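You operate a simulated robot arm through the tools that you are given. There is no shell and no other tool.

Carry out the task below with a simulated two-armed robot. There is one attempt and no reset: what you move stays moved.

TASK
Set the collar of plunger B by its card, then try the plunger.
Fine: lock the table first; clamp the collar again; plunger down, then up.

The check looks at the end state, three seconds after you hand in, the way a careful person would. Anything else that was tipped, shoved, dropped, spilled or broken makes it a failure.

THE ROBOT
Two 7-joint arms with two-finger grippers on one trunk that stands fixed in place. Base frame: the origin is at the foot of the trunk, x ahead of it, y to its left, z up. Units: m, degrees, N and s.
The left shoulder is at [0.026, 0.159, 1.307], the right one opposite. With the tool pointing down near the work surface each hand reaches from about 0.1 to 0.66 m from the base axis, measured 20 degrees to its own side. Payload 2.45 kg a hand.
The TCP of each hand is the grasp point between the finger pads, 0.026 m short of the fingertips. In the tool frame z runs along the fingers and y along their closing line. Largest opening 0.096 m; the body of the gripper starts 0.069 m behind the TCP.
Orientation is that of the tool frame in the base frame, as a unit quaternion [w, x, y, z]. With the fingers straight down and closing along the base's y, the tool's x points along the base's -x, its y along +y and its z along -z.

THE INTERFACE
- The arms move only by the tool apply_moves. It takes "left_rows", "right_rows" or both (then of equal length, played together; a hand with none holds still); each is a list of rows, each a list of 7 numbers: the gripper command, from -1 (shut) to 1 (fully open), values between in proportion, then the shift along the tool's x, y, z in m, then the turn, a rotation vector about the tool's x, y, z in degrees. In form: [[gripper, dx, dy, dz, wx, wy, wz], ...]. A call has 1 to 20 rows; each row shifts and turns the commanded pose from where the row before left it, along the tool's axes as they then stand. A row lasts 0.2 s, in which the tool goes at most 0.05 m and 8.6 degrees; a call with a longer step from one row to the next is refused whole, and so is a gripper value outside its range. A pose out of reach is approached as far as the arm can. The call stops where the force on the tool passes 90 N (or 10 N more than at its start, if that is more) or the arm is blocked; 0.2 s more then pass. Each finger halts on what it meets, pressing with about 22 N; the grip force reading is that of the motor and also rises with nothing between the fingers. The clock runs only during rows and for 0.2 s after the last one: add rows that do not move to give the fingers time. The reply holds the time, the measured pose of the TCP, the force on the tool along the base axes, the opening and the grip force, in the units named above and with some noise, with the torque about the TCP (base axes, N m) and any sound that the robot's microphone picked up, and new pictures: "show" is both (left out), scene, wrist or none (wrist: the cameras of the hands that moved).
- Cameras (640 x 400 px; columns grow to the right, rows downward): "scene" is now at [0.0714, -0.0327, 1.7953]; the picture's right is [-0.35, -0.94, -0.00], its down [-0.58, 0.22, -0.79] and it looks along [0.74, -0.28, -0.62] (base axes); focal length 321 px, centre (320, 200). "left" rides on the left gripper at [0.082, -0.003, -0.098] in its tool frame; the picture's right is [0.04, 1.00, 0.00], its down [-0.73, 0.03, -0.68] and it looks along [-0.68, 0.03, 0.73] (tool axes); focal length 256 px, centre (320, 200). "right" rides on the right gripper at [0.082, 0.003, -0.098] in its tool frame; the picture's right is [-0.04, 1.00, 0.00], its down [-0.73, -0.03, -0.68] and it looks along [-0.68, -0.03, 0.73] (tool axes); focal length 256 px, centre (320, 200).
- move_column(by): slides the trunk up (or, below 0, down) by that many m; the arms and the scene camera ride with it, the base frame stays. It gives what a move gives, with no picture.
- aim_head(pan, tilt): turns the head with the scene camera to pan (to the left, within 120 degrees either way) and tilt (down, from -29 to 69), counted from straight ahead of the robot. It gives what a move gives, and a new picture of the scene camera.
- locate(camera, pixels): for up to 12 pixels [column, row] of the newest picture of that camera ("zoom" is the newest enlarged one), the place [x, y, z] in the base frame of the surface seen there, good to about 0.002 m. It takes no simulated time.
- close_up(camera, box): a new picture of the part [left, top, right, bottom] of that camera's present view, enlarged. It takes no simulated time.
- finish_job(): hands the job in; it is judged then, once.

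Open the grippers and draw the arms clear of the work before you hand the job in, unless the task says otherwise.

The tools are called after "Emit:" as name(argument=value, ...) on one line, values as JSON. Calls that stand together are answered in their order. apply_moves: Moves the arms, as the interface text tells. Its arguments: {"type":"object","properties":{"left_rows":{"type":"array"},"right_rows":{"type":"array"},"show":{"type":"string","enum":["both","scene","wrist","none"]}},"required":[]} The other tools are called the same way: move_column (by) slides the trunk up or down; aim_head (pan, tilt) turns the head that bears the scene camera; locate (camera, pixels) gives the place of the surface under pixels of a picture; close_up (camera, box) takes an enlarged picture of a part of a camera's view; finish_job () hands the job in.

At the start:

```text
t: 0.0
left_eef_pos: [0.4503, 0.0513, 1.4043]
left_tcp_rot: [-0.001, 0.0, 1.0, 0.001]
left_ft_force: [0.0, -0.2, 0.9]
left_ft_torque: [0.03, 0.02, 0.01]
left_opening: 0.096
left_grip_force: 0.0
right_eef_pos: [0.5028, -0.3764, 1.4052]
right_tcp_rot: [0.0, 0.0, 1.0, 0.001]
right_ft_force: [-0.6, -0.1, -0.1]
right_ft_torque: [-0.01, 0.0, 0.02]
right_opening: 0.096
right_grip_force: 0.1
trunk travel left (down, up): [-0.475, 0.092]
head pan, tilt: [-20.6, 37.8]
```

scene: 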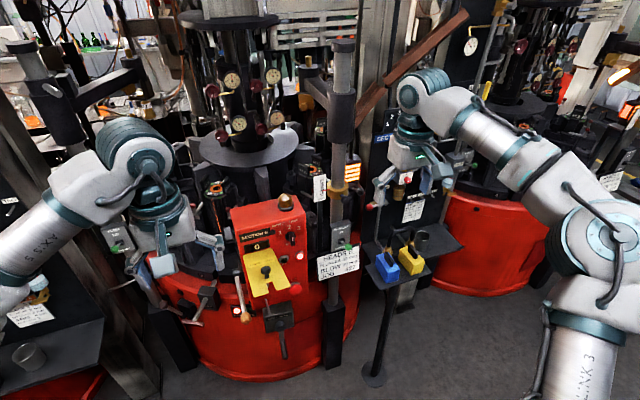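
right: 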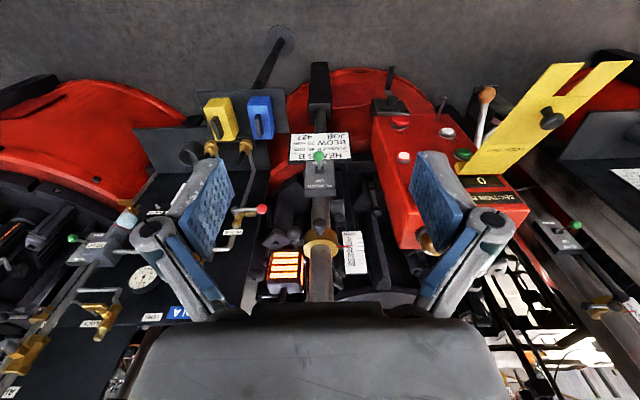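
left: 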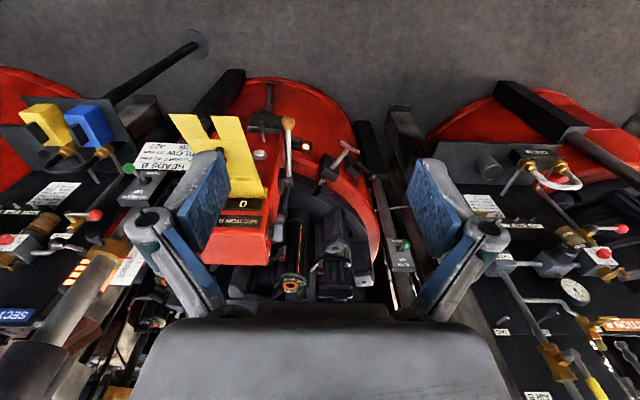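

The scene shows a red console (about 265,240) with a yellow slotted plate and knobs, a card at (338,262), and padlocks at (385,265)/(412,260). I'll take enlarged views to read the labels and cards.

Emit:
close_up(camera="scene", box=[220, 180, 380, 280])

Emit:
close_up(camera="scene", box=[300, 140, 460, 290])

Emit:
close_up(camera="scene", box=[80, 180, 300, 380])

Emit:
close_up(camera="right", box=[260, 80, 420, 300])

Emit:
close_up(camera="left", box=[180, 60, 420, 310])

```text
4.00 times, centred on (300, 230) of scene
```

zoom: 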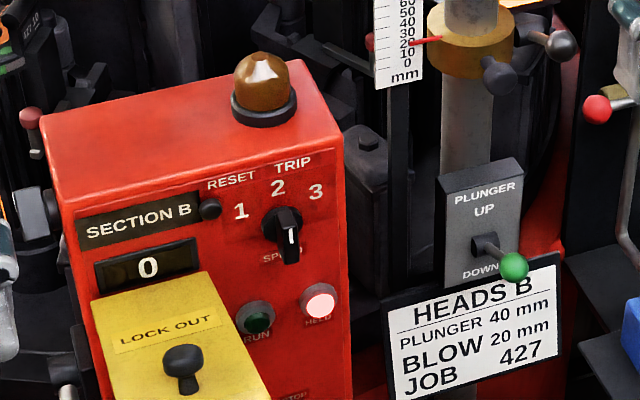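

```text
2.67 times, centred on (380, 215) of scene
```

zoom: 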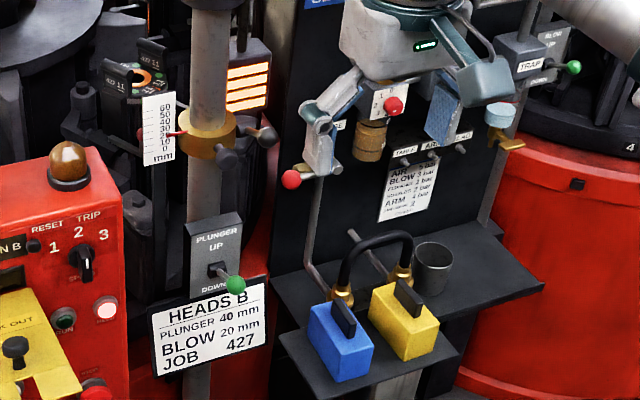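

```text
2.00 times, centred on (190, 280) of scene
```

zoom: 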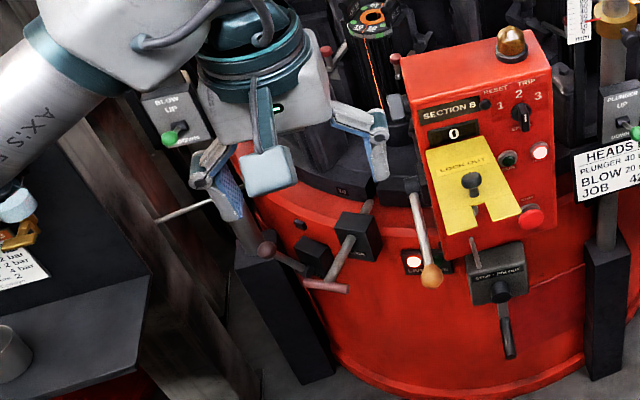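

```text
1.82 times, centred on (340, 190) of right
```

zoom: 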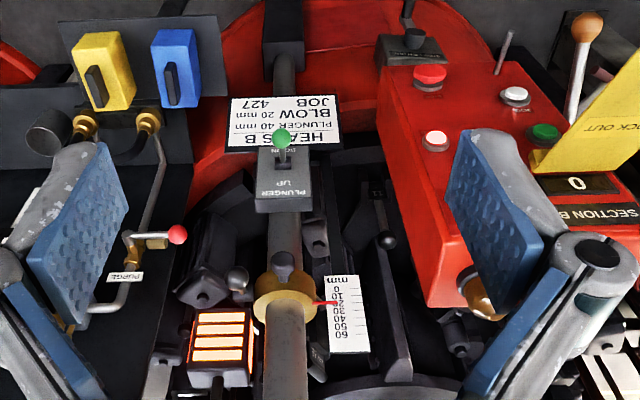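

```text
1.60 times, centred on (300, 185) of left
```

zoom: 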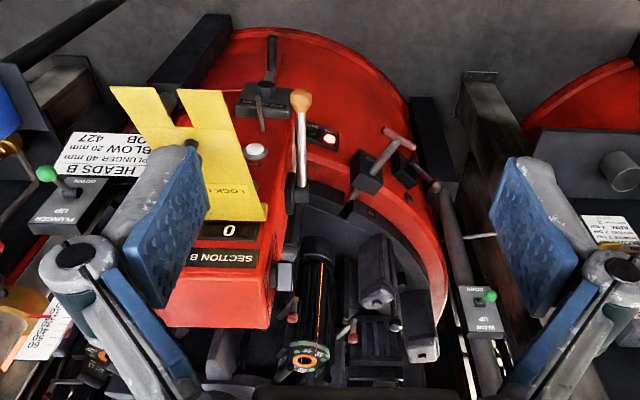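

The card reads HEADS B: PLUNGER 40 mm, BLOW 20 mm; the collar's red pointer is about 20 now. I need to see the table lock, the collar's screws and other labels in more detail.

Emit:
close_up(camera="scene", box=[300, 160, 380, 210])

Emit:
close_up(camera="scene", box=[230, 270, 330, 370])

Emit:
close_up(camera="scene", box=[170, 270, 270, 340])

Emit:
close_up(camera="scene", box=[390, 170, 470, 230])

Emit:
close_up(camera="scene", box=[180, 0, 400, 140])

Emit:
close_up(camera="scene", box=[0, 180, 160, 340])

Emit:
close_up(camera="left", box=[210, 70, 330, 170])

```text
8.00 times, centred on (340, 185) of scene
```

zoom: 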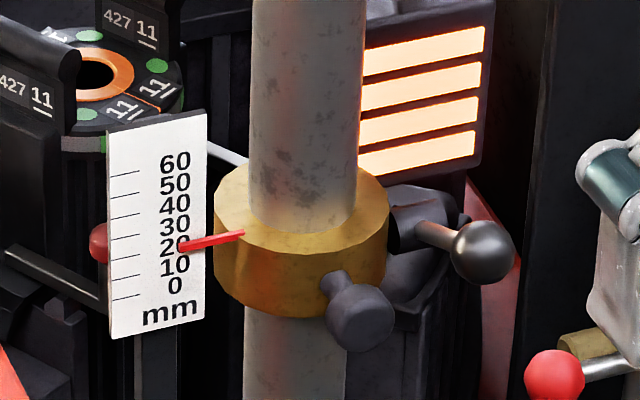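

```text
4.00 times, centred on (280, 320) of scene
```

zoom: 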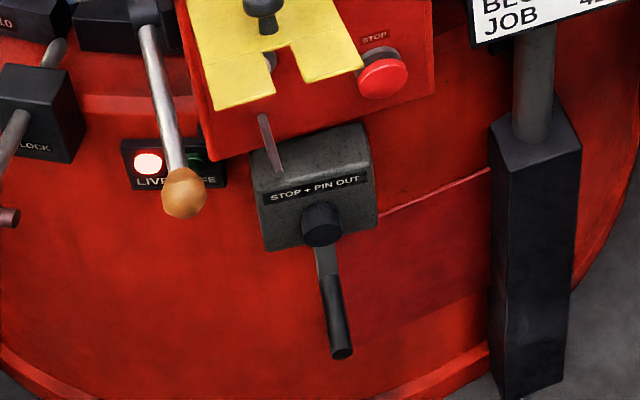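

```text
5.71 times, centred on (220, 305) of scene
```

zoom: 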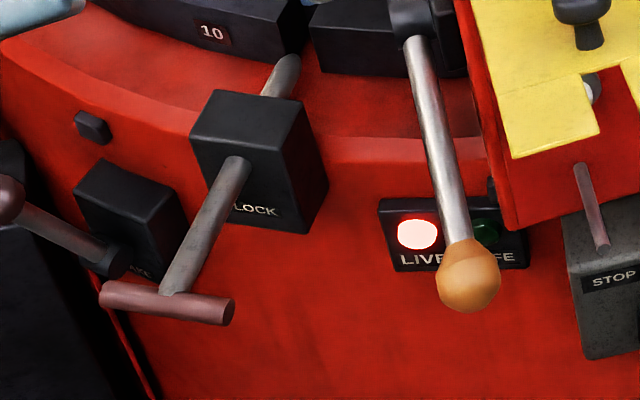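

```text
6.67 times, centred on (430, 200) of scene
```

zoom: 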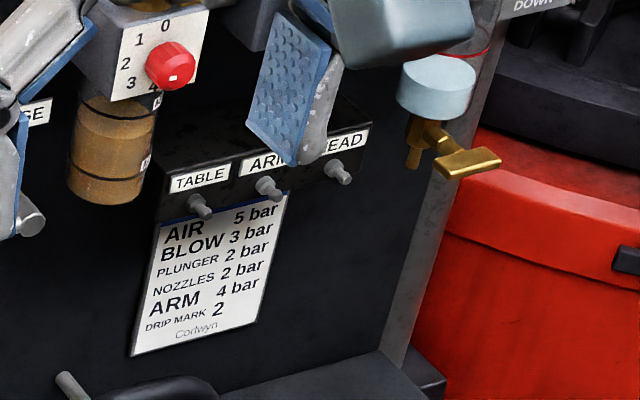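

```text
2.86 times, centred on (290, 70) of scene
```

zoom: 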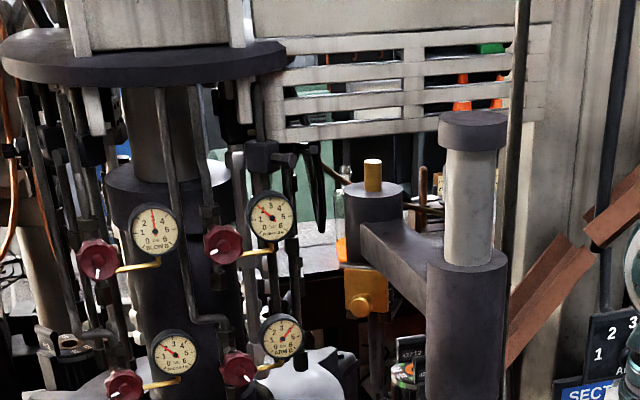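

```text
2.50 times, centred on (80, 260) of scene
```

zoom: 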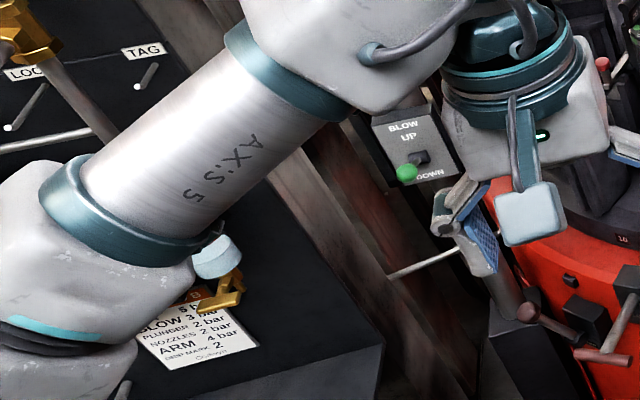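

```text
4.00 times, centred on (270, 120) of left
```

zoom: 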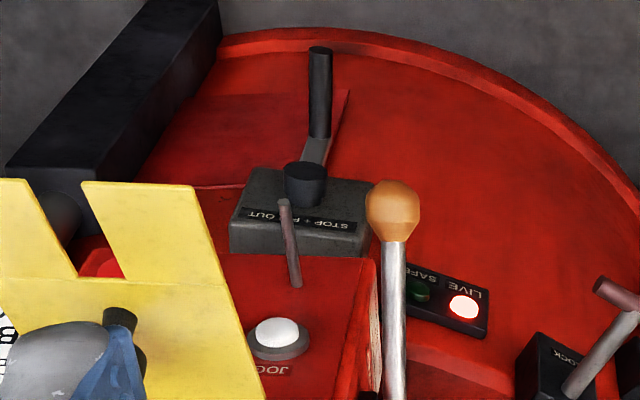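

The T-handle with a box marked "...LOCK" at (205,300) looks like the table lock. I'll measure points on it, on the collar parts, and on the plunger lever.

Emit:
locate(camera="scene", pixels=[[190, 323], [206, 323], [198, 322], [210, 300], [206, 290], [220, 281], [243, 316], [285, 200], [285, 350], [268, 318], [205, 350]])

Emit:
locate(camera="scene", pixels=[[338, 192], [346, 201], [353, 187], [359, 191], [325, 191], [318, 191], [349, 247], [342, 242], [341, 235], [340, 264], [341, 163], [320, 176]])

Emit:
close_up(camera="left", box=[310, 120, 430, 220])

Emit:
close_up(camera="right", box=[280, 200, 380, 290])

Emit:
close_up(camera="right", box=[360, 60, 540, 250])

```text
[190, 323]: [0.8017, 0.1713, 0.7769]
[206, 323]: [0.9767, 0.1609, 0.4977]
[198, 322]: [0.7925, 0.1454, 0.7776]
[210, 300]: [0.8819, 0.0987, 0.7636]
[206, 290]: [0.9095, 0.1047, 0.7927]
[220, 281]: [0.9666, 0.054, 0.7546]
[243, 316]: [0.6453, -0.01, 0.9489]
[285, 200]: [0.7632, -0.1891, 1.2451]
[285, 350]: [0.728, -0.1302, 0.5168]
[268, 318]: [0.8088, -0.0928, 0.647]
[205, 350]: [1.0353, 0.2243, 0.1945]
```

```text
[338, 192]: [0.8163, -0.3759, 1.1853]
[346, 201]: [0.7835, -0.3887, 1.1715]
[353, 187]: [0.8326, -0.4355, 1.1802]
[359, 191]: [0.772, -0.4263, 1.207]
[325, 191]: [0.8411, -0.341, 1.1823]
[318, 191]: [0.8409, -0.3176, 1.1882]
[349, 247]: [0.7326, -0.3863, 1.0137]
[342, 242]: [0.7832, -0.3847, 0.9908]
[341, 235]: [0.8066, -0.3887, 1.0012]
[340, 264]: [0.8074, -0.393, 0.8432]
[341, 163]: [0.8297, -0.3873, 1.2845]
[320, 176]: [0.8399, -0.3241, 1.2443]
```

```text
4.00 times, centred on (370, 170) of left
```

zoom: 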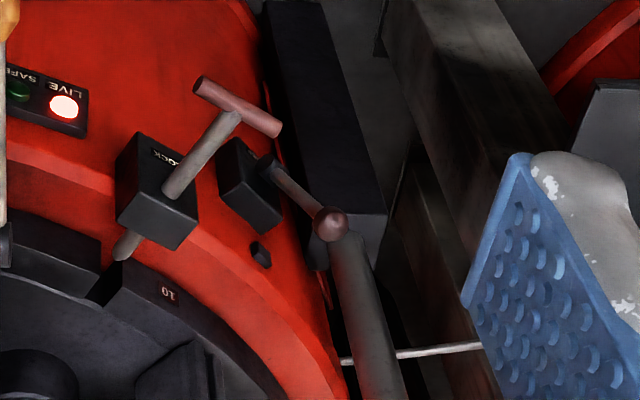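

```text
4.44 times, centred on (330, 245) of right
```

zoom: 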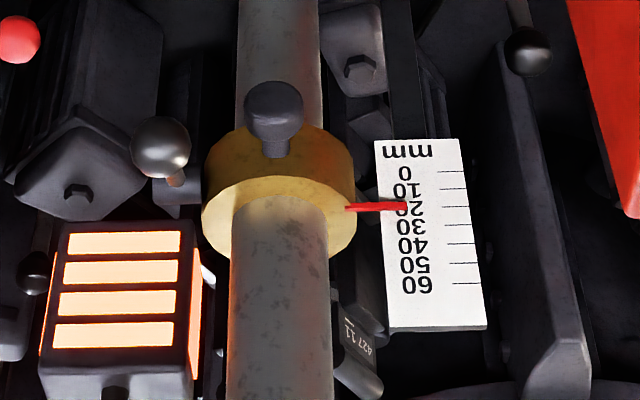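

```text
2.11 times, centred on (450, 155) of right
```

zoom: 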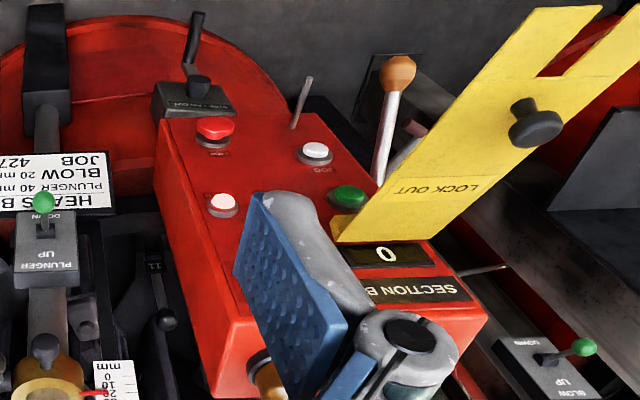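

The collar (338,192) has a knob facing the robot at (346,201) and a ball lever at (359,191). I'll pan the head toward the neighbouring section to compare its collar hardware, and get a more central view of this one.

Emit:
aim_head(pan=-30, tilt=35)

Emit:
close_up(camera="scene", box=[380, 0, 640, 200])

Emit:
close_up(camera="scene", box=[210, 130, 330, 290])

```text
t: 0.7
left_eef_pos: [0.4474, 0.0516, 1.4053]
left_tcp_rot: [0.001, 0.0, 1.0, 0.0]
left_ft_force: [0.0, 0.8, 0.9]
left_ft_torque: [-0.01, -0.04, 0.02]
left_opening: 0.0961
left_grip_force: 0.0
right_eef_pos: [0.4982, -0.3753, 1.4062]
right_tcp_rot: [0.002, 0.001, 1.0, 0.0]
right_ft_force: [-0.1, -0.7, 1.1]
right_ft_torque: [0.03, 0.0, -0.01]
right_opening: 0.096
right_grip_force: 0.1
trunk travel left (down, up): [-0.475, 0.092]
head pan, tilt: [-30.0, 35.0]
```

scene: 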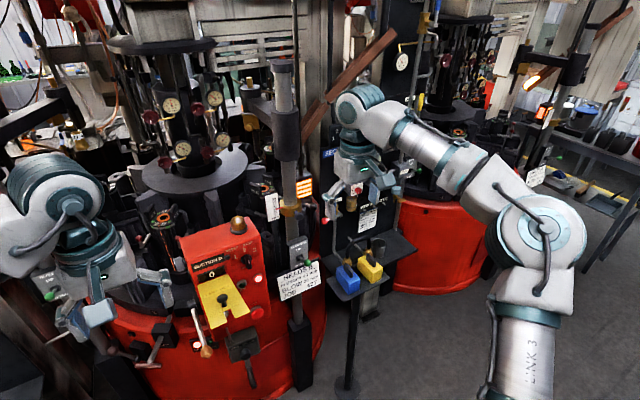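

```text
2.00 times, centred on (510, 100) of scene
```

zoom: 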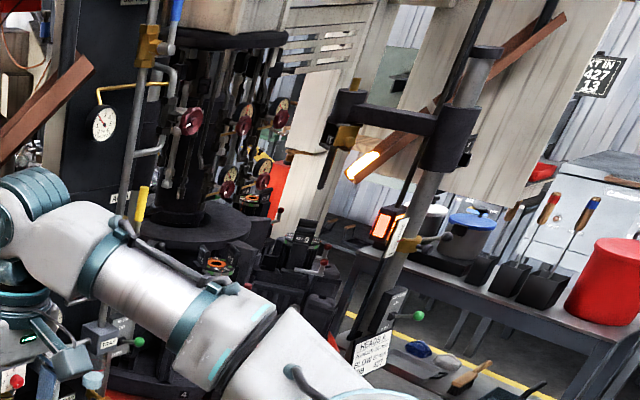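

```text
2.50 times, centred on (270, 210) of scene
```

zoom: 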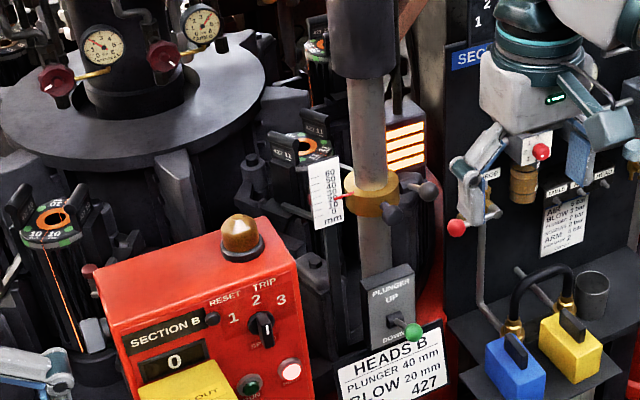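

The neighbouring section's collar is near scene (565,120); I'll zoom into it and into this collar for comparison.

Emit:
close_up(camera="scene", box=[530, 90, 610, 190])

Emit:
close_up(camera="scene", box=[260, 180, 320, 240])

Emit:
close_up(camera="scene", box=[100, 310, 260, 400])

```text
4.00 times, centred on (570, 140) of scene
```

zoom: 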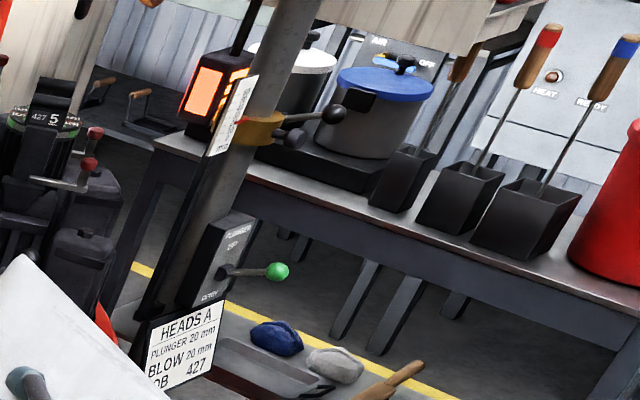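

```text
6.67 times, centred on (290, 210) of scene
```

zoom: 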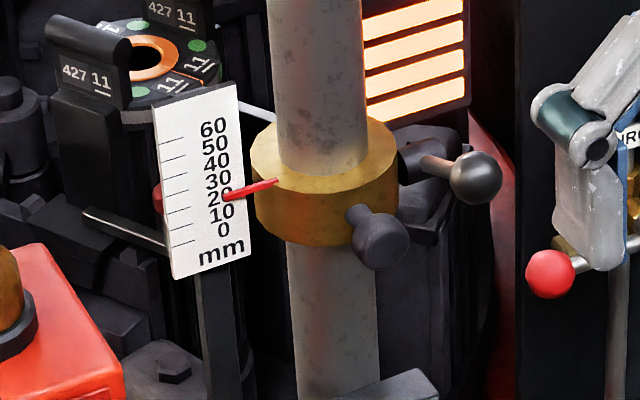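

```text
4.00 times, centred on (180, 355) of scene
```

zoom: 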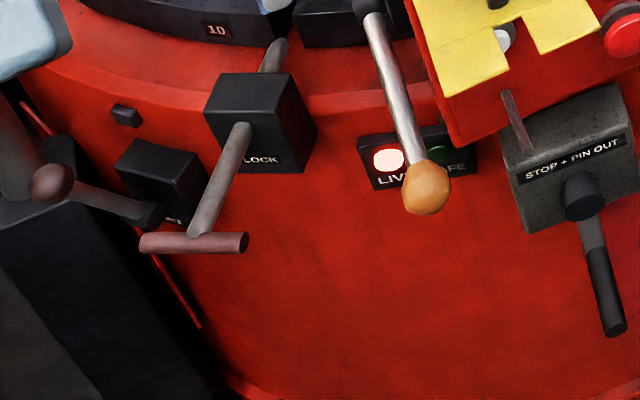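

Both sections have the same knob plus ball lever on the collar, so the ball lever looks like the clamp. Using the newest zoom I'll measure the T-handle bar (140–247,243), its rod, the LOCK box, brake ball and the bolt tip.

Emit:
locate(camera="zoom", pixels=[[146, 243], [195, 243], [240, 242], [200, 225], [235, 140], [265, 160], [225, 95], [272, 58], [280, 45], [50, 182], [160, 170], [190, 220]])

Emit:
close_up(camera="scene", box=[130, 310, 180, 350])

```text
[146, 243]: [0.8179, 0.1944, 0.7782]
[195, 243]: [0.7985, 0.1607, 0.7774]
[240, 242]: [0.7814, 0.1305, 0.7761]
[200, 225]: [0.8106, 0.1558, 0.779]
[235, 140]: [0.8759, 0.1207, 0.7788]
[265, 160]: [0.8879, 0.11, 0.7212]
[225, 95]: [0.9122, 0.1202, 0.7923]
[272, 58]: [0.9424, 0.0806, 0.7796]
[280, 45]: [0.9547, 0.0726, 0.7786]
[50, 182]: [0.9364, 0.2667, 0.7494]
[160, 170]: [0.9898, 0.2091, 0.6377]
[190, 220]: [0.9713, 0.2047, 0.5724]
```

```text
10.00 times, centred on (155, 330) of scene
```

zoom: 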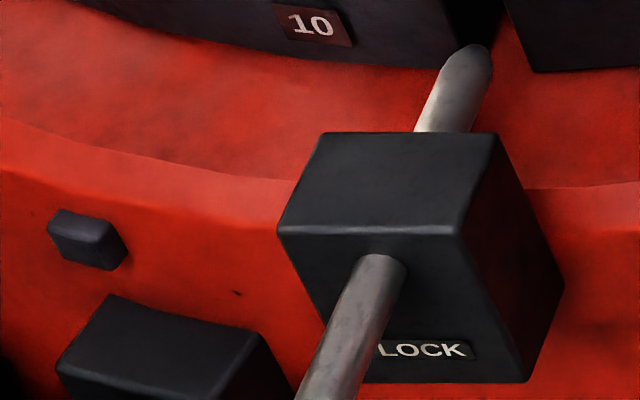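

Next I'll measure the likely obstacles for lowering the trunk: padlock tray, console front edges, yellow plate, orange-knob lever, left shelf.

Emit:
aim_head(pan=-12, tilt=45)

```text
t: 1.5
left_eef_pos: [0.4466, 0.0529, 1.4059]
left_tcp_rot: [0.001, 0.0, 1.0, 0.0]
left_ft_force: [0.6, 0.2, 0.1]
left_ft_torque: [0.0, -0.02, 0.02]
left_opening: 0.0962
left_grip_force: 0.1
right_eef_pos: [0.499, -0.3745, 1.4073]
right_tcp_rot: [0.001, 0.0, 1.0, -0.001]
right_ft_force: [-0.1, 0.1, -0.7]
right_ft_torque: [0.0, 0.02, -0.03]
right_opening: 0.0961
right_grip_force: 0.1
trunk travel left (down, up): [-0.475, 0.092]
head pan, tilt: [-12.0, 45.0]
```

scene: 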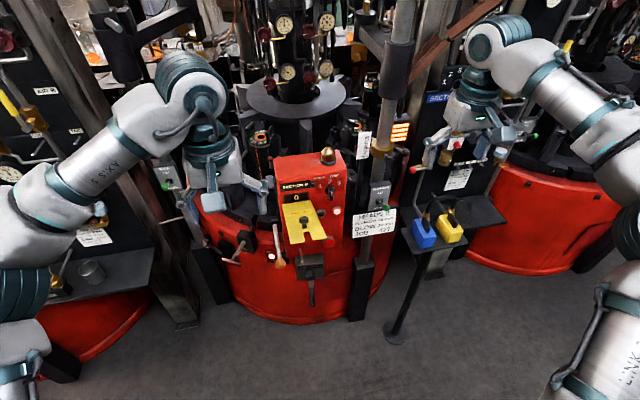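

The head now sees the whole workspace; I'll measure the obstacle points: padlocks (422,232)/(448,228), orange knob (280,262), yellow plate (315,235), left shelf edge (150,255), posts.

Emit:
locate(camera="scene", pixels=[[422, 235], [450, 232], [407, 232], [280, 262], [290, 238], [326, 237], [303, 223], [150, 253], [90, 270], [310, 290], [362, 260], [386, 212]])

Emit:
locate(camera="scene", pixels=[[228, 262], [242, 264], [208, 240], [195, 220], [190, 265], [240, 247], [276, 250], [276, 228], [316, 268], [335, 240], [338, 170], [165, 180]])

Emit:
close_up(camera="scene", box=[160, 200, 300, 300])

```text
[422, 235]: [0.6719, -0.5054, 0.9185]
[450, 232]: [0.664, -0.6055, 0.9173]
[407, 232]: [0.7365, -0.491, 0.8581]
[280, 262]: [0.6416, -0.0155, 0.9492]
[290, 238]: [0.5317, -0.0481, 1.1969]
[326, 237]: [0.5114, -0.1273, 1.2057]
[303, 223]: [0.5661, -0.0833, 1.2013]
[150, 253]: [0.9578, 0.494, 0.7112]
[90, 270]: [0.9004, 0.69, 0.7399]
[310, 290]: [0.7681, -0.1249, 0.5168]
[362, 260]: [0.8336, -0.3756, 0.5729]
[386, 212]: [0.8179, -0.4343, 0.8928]
```

```text
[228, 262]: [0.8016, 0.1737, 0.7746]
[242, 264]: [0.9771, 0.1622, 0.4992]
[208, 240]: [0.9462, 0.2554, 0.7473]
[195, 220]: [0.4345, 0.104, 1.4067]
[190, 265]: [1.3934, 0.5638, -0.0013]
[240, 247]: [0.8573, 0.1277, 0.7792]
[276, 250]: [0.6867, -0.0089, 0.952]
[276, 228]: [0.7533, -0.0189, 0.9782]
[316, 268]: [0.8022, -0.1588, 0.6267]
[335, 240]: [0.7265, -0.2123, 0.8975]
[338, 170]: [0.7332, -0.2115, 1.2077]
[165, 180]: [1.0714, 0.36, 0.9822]
```

```text
4.00 times, centred on (230, 250) of scene
```

zoom: 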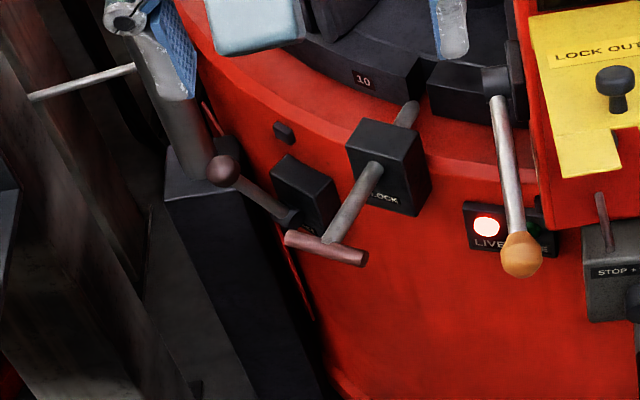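

The yellow plate reaches out to x≈0.51 at z≈1.2, so before lowering the trunk I'll draw the left hand to the left/back and the right hand back, closing the left fingers for pushing.

Emit:
apply_moves(left_rows=[[-1, 0.02, 0.04, 0, 0, 0, 0], [-1, 0.02, 0.04, 0, 0, 0, 0], [-1, 0.02, 0.04, 0, 0, 0, 0], [-1, 0.0, 0.03, 0, 0, 0, 0]], right_rows=[[1, 0.03, -0.02, 0, 0, 0, 0], [1, 0.03, -0.02, 0, 0, 0, 0], [1, 0.03, 0, 0, 0, 0, 0], [1, 0.0, 0, 0, 0, 0, 0]], show="scene")

Emit:
move_column(by=-0.2)

```text
t: 2.5
left_eef_pos: [0.386, 0.2055, 1.4044]
left_tcp_rot: [0.0, 0.0, 1.0, -0.001]
left_ft_force: [-0.3, -0.2, 0.4]
left_ft_torque: [-0.01, -0.01, 0.0]
left_opening: 0.0
left_grip_force: 22.0
right_eef_pos: [0.4067, -0.4109, 1.4059]
right_tcp_rot: [0.001, 0.0, 1.0, 0.0]
right_ft_force: [0.2, 0.0, -0.3]
right_ft_torque: [-0.03, 0.0, 0.0]
right_opening: 0.0959
right_grip_force: 0.1
trunk travel left (down, up): [-0.475, 0.092]
head pan, tilt: [-12.0, 45.0]
```

scene: 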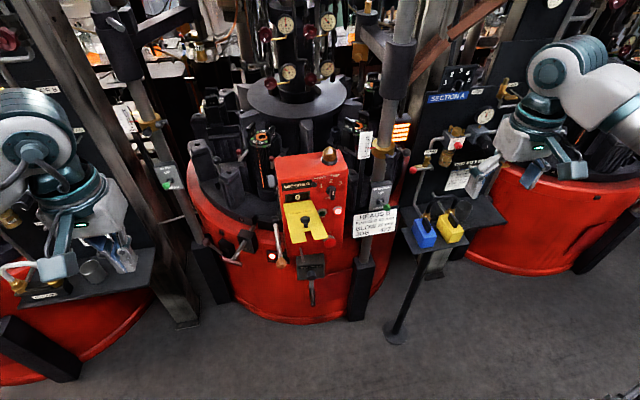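

```text
t: 4.7
left_eef_pos: [0.3854, 0.2018, 1.2057]
left_tcp_rot: [0.002, 0.0, 1.0, 0.0]
left_ft_force: [-0.4, 0.0, -0.5]
left_ft_torque: [0.01, -0.02, 0.01]
left_opening: 0.0
left_grip_force: 22.2
right_eef_pos: [0.4084, -0.4161, 1.2072]
right_tcp_rot: [0.002, 0.001, 1.0, 0.0]
right_ft_force: [-0.2, -0.8, -1.0]
right_ft_torque: [-0.03, 0.01, -0.02]
right_opening: 0.0958
right_grip_force: 0.1
trunk travel left (down, up): [-0.275, 0.292]
head pan, tilt: [-12.0, 45.0]
```

Clear so far. Now I'll pitch the left hand from pointing down to pointing forward (turn about tool y) while easing ahead, then yaw it toward the bolt's axis direction (0.87,-0.49,0).

Emit:
apply_moves(left_rows=[[-1, -0.014, 0, 0, 0, -8.2, 0], [-1, -0.0139, 0, 0.002, 0, -8.2, 0], [-1, -0.0134, 0, 0.004, 0, -8.2, 0], [-1, -0.0127, 0, 0.0058, 0, -8.2, 0], [-1, -0.0118, 0, 0.0076, 0, -8.2, 0], [-1, -0.0106, 0, 0.0092, 0, -8.2, 0], [-1, -0.0091, 0, 0.0106, 0, -8.2, 0], [-1, -0.0075, 0, 0.0118, 0, -8.2, 0], [-1, -0.0058, 0, 0.0127, 0, -8.2, 0], [-1, -0.0039, 0, 0.0134, 0, -8.2, 0], [-1, -0.0019, 0, 0.0139, 0, -8, 0], [-1, 0, 0, 0, 7.4, 0, 0], [-1, 0, 0, 0, 7.4, 0, 0], [-1, 0, 0, 0, 7.4, 0, 0], [-1, 0, 0, 0, 7.2, 0, 0], [-1, 0, 0, 0, 0, 0, 0]], show="both")

```text
t: 8.1
left_eef_pos: [0.54, 0.2032, 1.2058]
left_tcp_rot: [0.684, 0.18, 0.684, -0.18]
left_ft_force: [-0.4, 0.1, -0.5]
left_ft_torque: [-0.04, -0.01, -0.01]
left_opening: 0.0
left_grip_force: 21.9
right_eef_pos: [0.4085, -0.4142, 1.2077]
right_tcp_rot: [0.001, 0.0, 1.0, 0.001]
right_ft_force: [-0.3, -0.2, -0.5]
right_ft_torque: [0.0, 0.02, -0.03]
right_opening: 0.0961
right_grip_force: 0.2
trunk travel left (down, up): [-0.275, 0.292]
head pan, tilt: [-12.0, 45.0]
```

scene: 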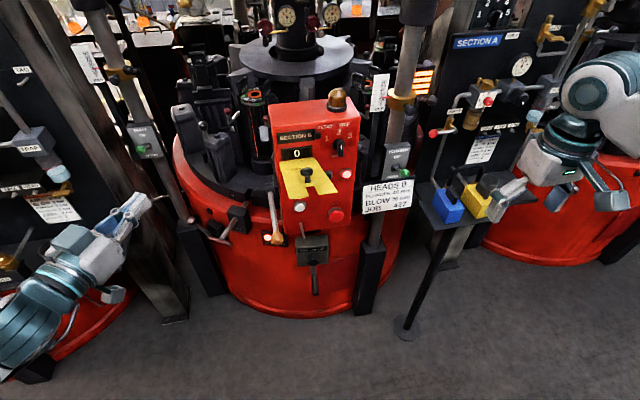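
left: 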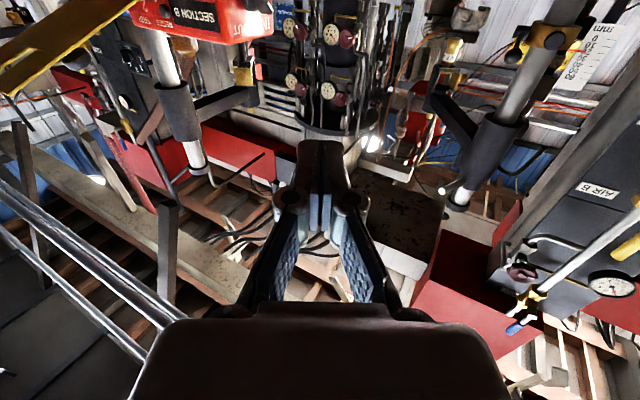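

The left hand now points along the bolt axis. I'll lower the trunk more so the shoulder is near the T-handle's height.

Emit:
move_column(by=-0.25)

Emit:
apply_moves(left_rows=[[-1, 0.037, 0, 0, 0, 0, 0], [-1, 0.037, 0, 0, 0, 0, 0], [-1, 0.037, 0.01, 0, 0, 0, 0], [-1, 0.037, 0.02, 0, 0, 0, 0], [-1, 0.037, 0.02, 0, 0, 0, 0], [-1, 0, 0.02, 0.02, 0, 0, 0], [-1, 0, 0.02, 0.03, 0, 0, 0], [-1, 0, 0, 0.03, 0, 0, 0], [-1, 0, 0, 0, 0, 0, 0]], show="both")

```text
t: 10.7
left_eef_pos: [0.538, 0.2032, 0.9567]
left_tcp_rot: [0.685, 0.18, 0.683, -0.179]
left_ft_force: [0.4, 0.5, -0.1]
left_ft_torque: [0.01, 0.0, 0.01]
left_opening: 0.0
left_grip_force: 22.2
right_eef_pos: [0.4055, -0.414, 0.958]
right_tcp_rot: [0.002, 0.0, 1.0, 0.0]
right_ft_force: [-0.3, 1.3, -0.4]
right_ft_torque: [-0.01, 0.01, 0.02]
right_opening: 0.0961
right_grip_force: 0.1
trunk travel left (down, up): [-0.025, 0.542]
head pan, tilt: [-12.0, 45.0]
```

```text
t: 12.7
left_eef_pos: [0.6671, 0.2465, 0.7774]
left_tcp_rot: [0.684, 0.179, 0.684, -0.179]
left_ft_force: [0.3, -0.2, -1.0]
left_ft_torque: [0.03, -0.01, 0.01]
left_opening: 0.0
left_grip_force: 21.9
left hand out of reach, approached as far as the arm can: row 1, 2
right_eef_pos: [0.4079, -0.4148, 0.9567]
right_tcp_rot: [0.002, 0.0, 1.0, 0.0]
right_ft_force: [0.1, -0.1, 0.1]
right_ft_torque: [-0.01, -0.01, 0.03]
right_opening: 0.0962
right_grip_force: 0.1
trunk travel left (down, up): [-0.025, 0.542]
head pan, tilt: [-12.0, 45.0]
```

scene: 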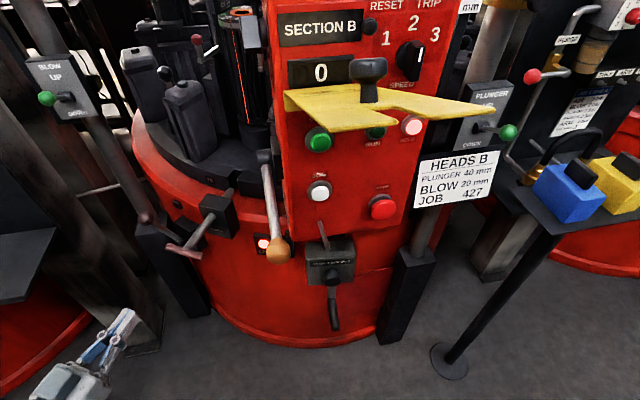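
left: 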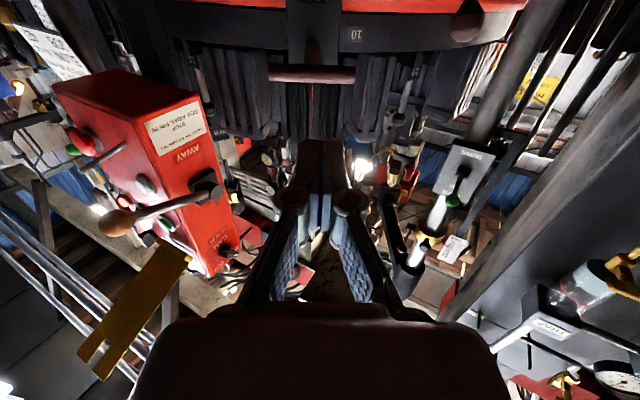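

The wrist view shows the T-bar dead ahead at (312,73), rod behind it. I'll centre (about 1 cm) and approach to just short of contact.

Emit:
apply_moves(left_rows=[[-1, 0.007, -0.01, 0.02, 0, 0, 0], [-1, 0, 0, 0.03, 0, 0, 0], [-1, 0, 0, 0.03, 0, 0, 0], [-1, 0, 0, 0.015, 0, 0, 0], [-1, 0, 0, 0, 0, 0, 0]], show="both")

Emit:
close_up(camera="scene", box=[120, 160, 280, 300])

```text
t: 13.9
left_eef_pos: [0.746, 0.1883, 0.7688]
left_tcp_rot: [0.685, 0.179, 0.684, -0.179]
left_ft_force: [0.2, 0.8, -0.3]
left_ft_torque: [-0.02, 0.0, -0.03]
left_opening: 0.0
left_grip_force: 22.1
right_eef_pos: [0.4076, -0.4153, 0.9571]
right_tcp_rot: [0.001, 0.0, 1.0, 0.001]
right_ft_force: [-0.3, -0.2, 0.6]
right_ft_torque: [-0.01, -0.02, 0.02]
right_opening: 0.0961
right_grip_force: 0.1
trunk travel left (down, up): [-0.025, 0.542]
head pan, tilt: [-12.0, 45.0]
```

scene: 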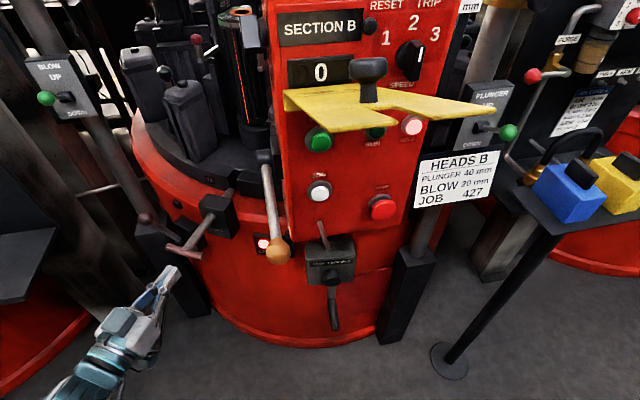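
left: 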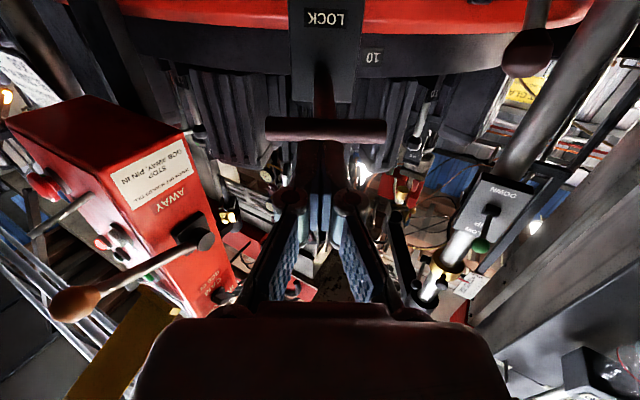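

```text
2.86 times, centred on (200, 230) of scene
```

zoom: 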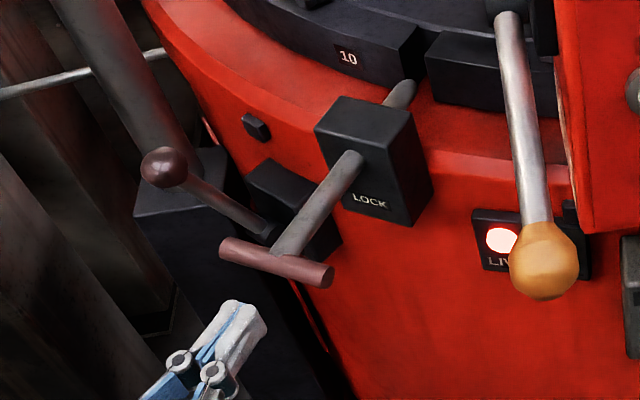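

Aligned on the rod with about 2–3 cm to go. I'll read the side label on the console for any relevant procedure before pushing.

Emit:
close_up(camera="left", box=[90, 130, 230, 230])

Emit:
close_up(camera="left", box=[220, 0, 420, 160])

```text
4.00 times, centred on (160, 180) of left
```

zoom: 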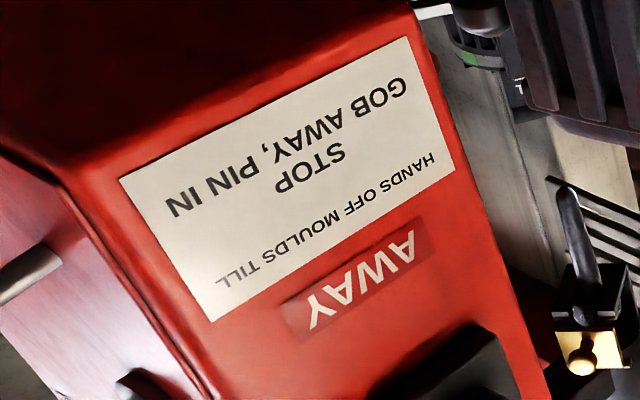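

```text
2.50 times, centred on (320, 80) of left
```

zoom: 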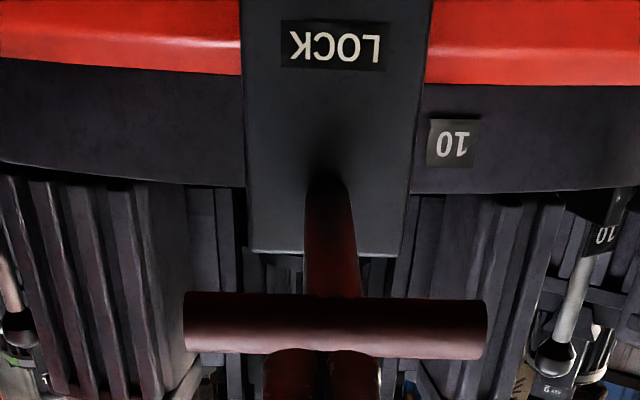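

The label reads "HANDS OFF MOULDS TILL STOP, GOB AWAY, PIN IN", so pushing the pin in is locking the table. I'll push the T-handle along its axis in small steps, watching the force.

Emit:
apply_moves(left_rows=[[-1, 0, 0, 0.015, 0, 0, 0], [-1, 0, 0, 0.01, 0, 0, 0], [-1, 0, 0, 0.01, 0, 0, 0], [-1, 0, 0, 0.01, 0, 0, 0], [-1, 0, 0, 0.01, 0, 0, 0], [-1, 0, 0, 0, 0, 0, 0]], show="both")

Emit:
close_up(camera="scene", box=[120, 160, 280, 300])

```text
t: 15.3
left_eef_pos: [0.7953, 0.1633, 0.7681]
left_tcp_rot: [0.685, 0.18, 0.683, -0.179]
left_ft_force: [-1.8, -0.1, 0.3]
left_ft_torque: [-0.01, 0.04, -0.05]
left_opening: 0.0
left_grip_force: 28.7
right_eef_pos: [0.4073, -0.4148, 0.9548]
right_tcp_rot: [0.001, 0.001, 1.0, 0.0]
right_ft_force: [-0.1, -1.1, 0.0]
right_ft_torque: [-0.01, -0.03, 0.01]
right_opening: 0.0959
right_grip_force: 0.1
trunk travel left (down, up): [-0.025, 0.542]
head pan, tilt: [-12.0, 45.0]
```

scene: 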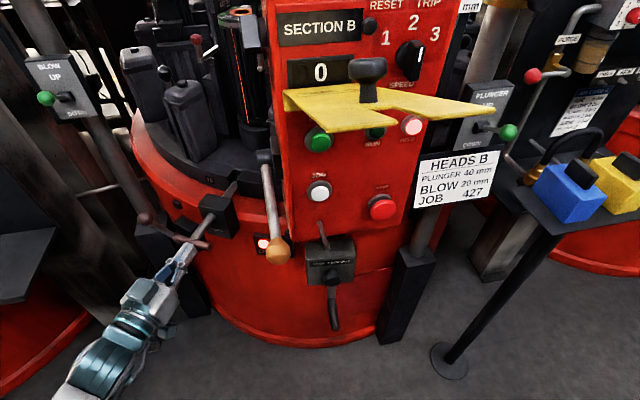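
left: 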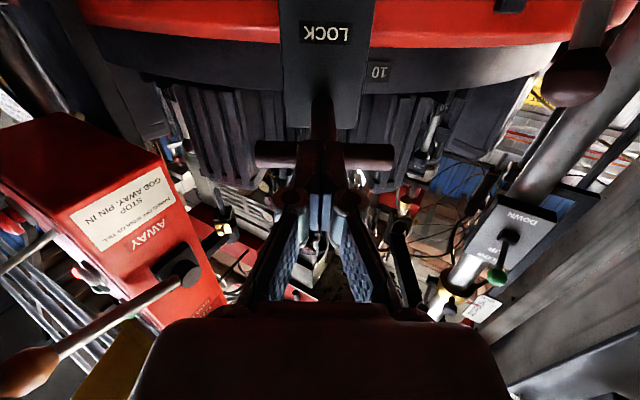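

```text
2.86 times, centred on (200, 230) of scene
```

zoom: 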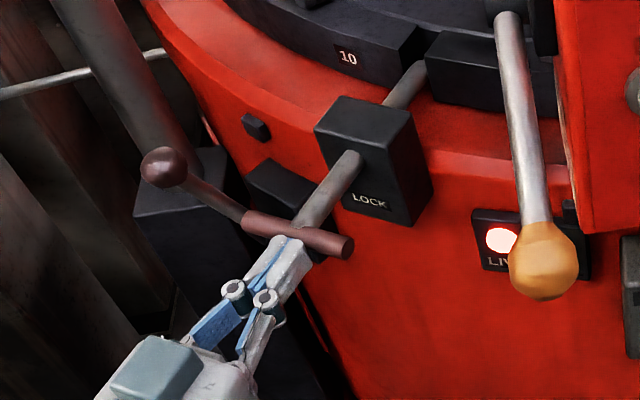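

The bar moved about 2 cm with low force and the tip is entering the notch beside "10". I'll continue pushing until it stops.

Emit:
apply_moves(left_rows=[[-1, 0, 0, 0.008, 0, 0, 0], [-1, 0, 0, 0.008, 0, 0, 0], [-1, 0, 0, 0.008, 0, 0, 0], [-1, 0, 0, 0.008, 0, 0, 0], [-1, 0, 0, 0, 0, 0, 0]], show="both")

Emit:
close_up(camera="scene", box=[120, 160, 280, 300])

```text
t: 16.0
left_eef_pos: [0.8051, 0.1564, 0.7685]
left_tcp_rot: [0.685, 0.181, 0.683, -0.18]
left_ft_force: [-72.1, 34.4, -6.8]
left_ft_torque: [-0.03, -0.07, -0.16]
left_opening: 0.0056
left_grip_force: 28.2
right_eef_pos: [0.3989, -0.4084, 0.9646]
right_tcp_rot: [0.005, 0.0, 1.0, -0.003]
right_ft_force: [0.0, 0.4, -0.5]
right_ft_torque: [0.03, -0.01, 0.01]
right_opening: 0.0961
right_grip_force: 0.1
trunk travel left (down, up): [-0.025, 0.542]
head pan, tilt: [-12.0, 45.0]
stopped in row 3 (left hand): the force on the tool passed its limit at 105 N (the readings are from after the stop); the commanded pose is now the measured one
```

scene: 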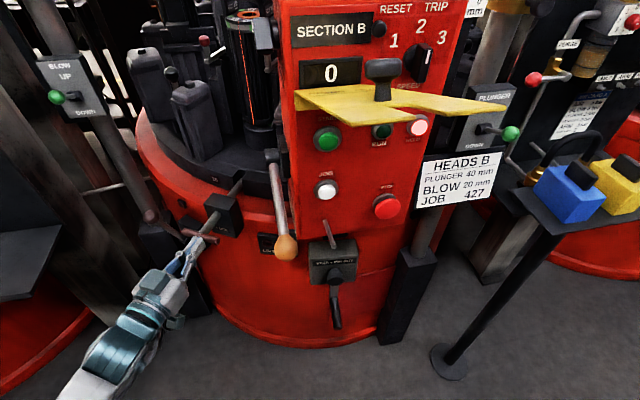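
left: 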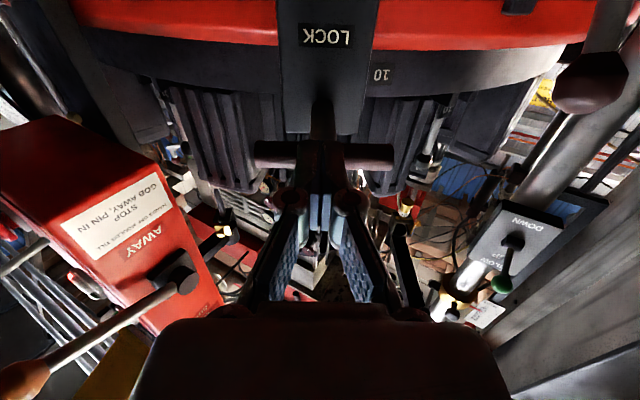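

```text
2.86 times, centred on (200, 230) of scene
```

zoom: 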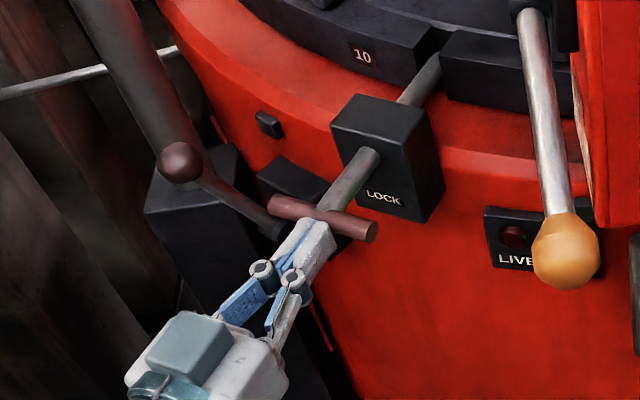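

The bolt hit its stop and the LIVE lamp went dark (515,237 in the zoom). I'll back the left hand straight off and check the bolt stays in.

Emit:
apply_moves(left_rows=[[-1, 0, 0, -0.01, 0, 0, 0], [-1, 0, 0, -0.02, 0, 0, 0], [-1, 0, 0, -0.04, 0, 0, 0], [-1, 0, 0, -0.05, 0, 0, 0], [-1, 0, 0, -0.05, 0, 0, 0]], show="both")

Emit:
close_up(camera="scene", box=[120, 160, 280, 300])

Emit:
close_up(camera="left", box=[240, 0, 420, 130])

```text
t: 17.2
left_eef_pos: [0.659, 0.2332, 0.7699]
left_tcp_rot: [0.684, 0.184, 0.683, -0.179]
left_ft_force: [0.4, 0.9, 0.1]
left_ft_torque: [0.03, 0.06, 0.0]
left_opening: 0.0
left_grip_force: 28.4
right_eef_pos: [0.4016, -0.4192, 0.9587]
right_tcp_rot: [0.004, 0.002, 1.0, 0.001]
right_ft_force: [0.3, -0.2, -0.4]
right_ft_torque: [0.01, 0.0, 0.0]
right_opening: 0.0958
right_grip_force: 0.0
trunk travel left (down, up): [-0.025, 0.542]
head pan, tilt: [-12.0, 45.0]
```

scene: 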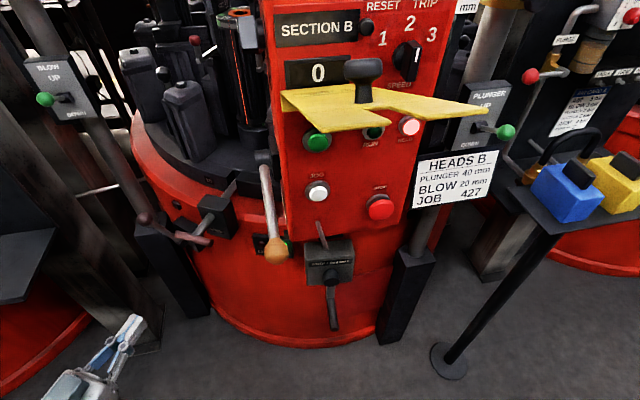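
left: 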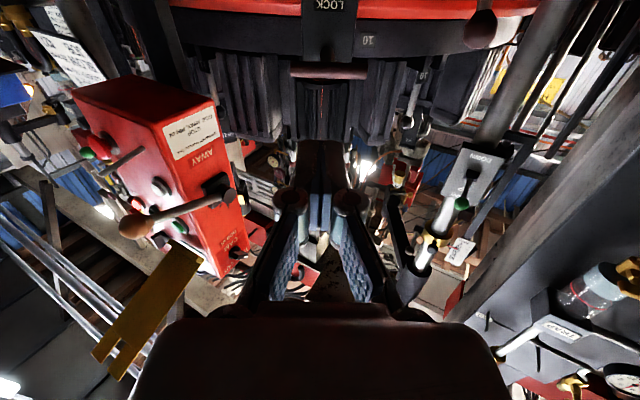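

```text
2.86 times, centred on (200, 230) of scene
```

zoom: 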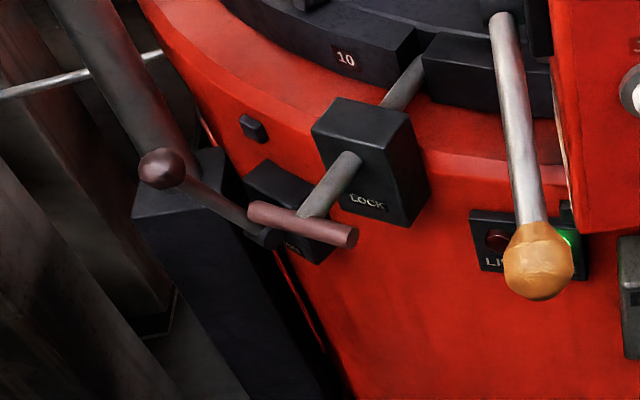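

```text
3.08 times, centred on (330, 65) of left
```

zoom: 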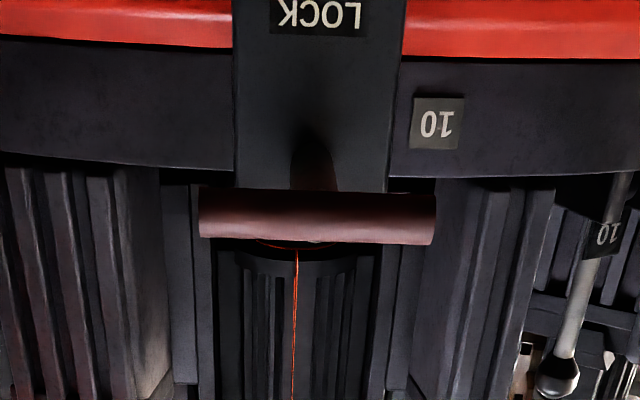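

SAFE is now green and the T-bar stays in, so the table is locked. I'll withdraw the left hand, then raise the trunk to bring the right arm to the collar's height.

Emit:
apply_moves(left_rows=[[-1, 0, 0, -0.04, 0, 0, 0], [-1, 0, 0, -0.05, 0, 0, 0], [-1, 0, 0, -0.05, 0, 0, 0], [-1, 0, 0, -0.03, 0, 0, 0], [-1, 0, 0, 0, 0, 0, 0]], show="scene")

Emit:
move_column(by=0.38)

Emit:
aim_head(pan=-22, tilt=38)

```text
t: 18.4
left_eef_pos: [0.5125, 0.3213, 0.7675]
left_tcp_rot: [0.684, 0.183, 0.683, -0.18]
left_ft_force: [0.0, 0.4, 0.1]
left_ft_torque: [0.0, -0.01, 0.0]
left_opening: 0.0002
left_grip_force: 28.2
right_eef_pos: [0.4037, -0.4134, 0.9579]
right_tcp_rot: [0.003, 0.001, 1.0, -0.001]
right_ft_force: [-0.7, 0.2, -0.3]
right_ft_torque: [-0.02, 0.03, -0.01]
right_opening: 0.0962
right_grip_force: 0.0
trunk travel left (down, up): [-0.025, 0.542]
head pan, tilt: [-12.0, 45.0]
```

scene: 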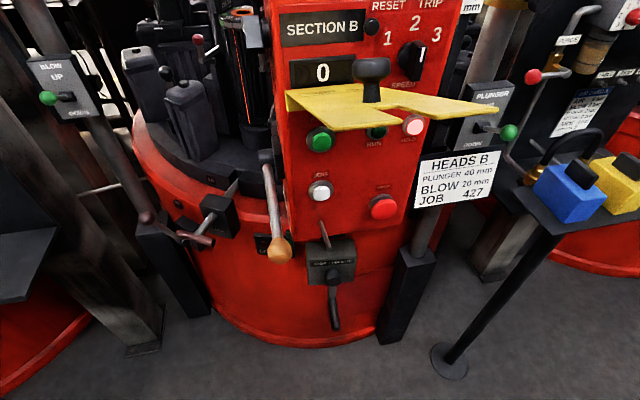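

```text
t: 22.1
left_eef_pos: [0.514, 0.3208, 1.1473]
left_tcp_rot: [0.683, 0.182, 0.684, -0.18]
left_ft_force: [-0.3, 0.0, -0.6]
left_ft_torque: [-0.01, -0.01, -0.04]
left_opening: 0.0
left_grip_force: 28.3
right_eef_pos: [0.4041, -0.4145, 1.339]
right_tcp_rot: [0.003, 0.0, 1.0, -0.001]
right_ft_force: [-0.5, 1.1, 0.7]
right_ft_torque: [-0.01, -0.01, 0.0]
right_opening: 0.0959
right_grip_force: 0.1
trunk travel left (down, up): [-0.405, 0.162]
head pan, tilt: [-12.0, 45.0]
```

```text
t: 22.8
left_eef_pos: [0.5135, 0.3207, 1.1469]
left_tcp_rot: [0.683, 0.182, 0.684, -0.18]
left_ft_force: [0.1, -0.4, -0.6]
left_ft_torque: [-0.05, -0.01, 0.0]
left_opening: 0.0
left_grip_force: 28.3
right_eef_pos: [0.4037, -0.415, 1.3397]
right_tcp_rot: [0.004, 0.0, 1.0, 0.0]
right_ft_force: [0.1, 1.2, 0.0]
right_ft_torque: [0.0, 0.05, 0.03]
right_opening: 0.0958
right_grip_force: 0.0
trunk travel left (down, up): [-0.405, 0.162]
head pan, tilt: [-22.0, 38.0]
```

scene: 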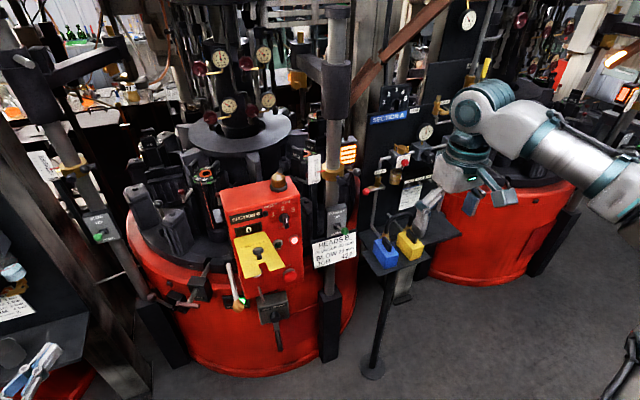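

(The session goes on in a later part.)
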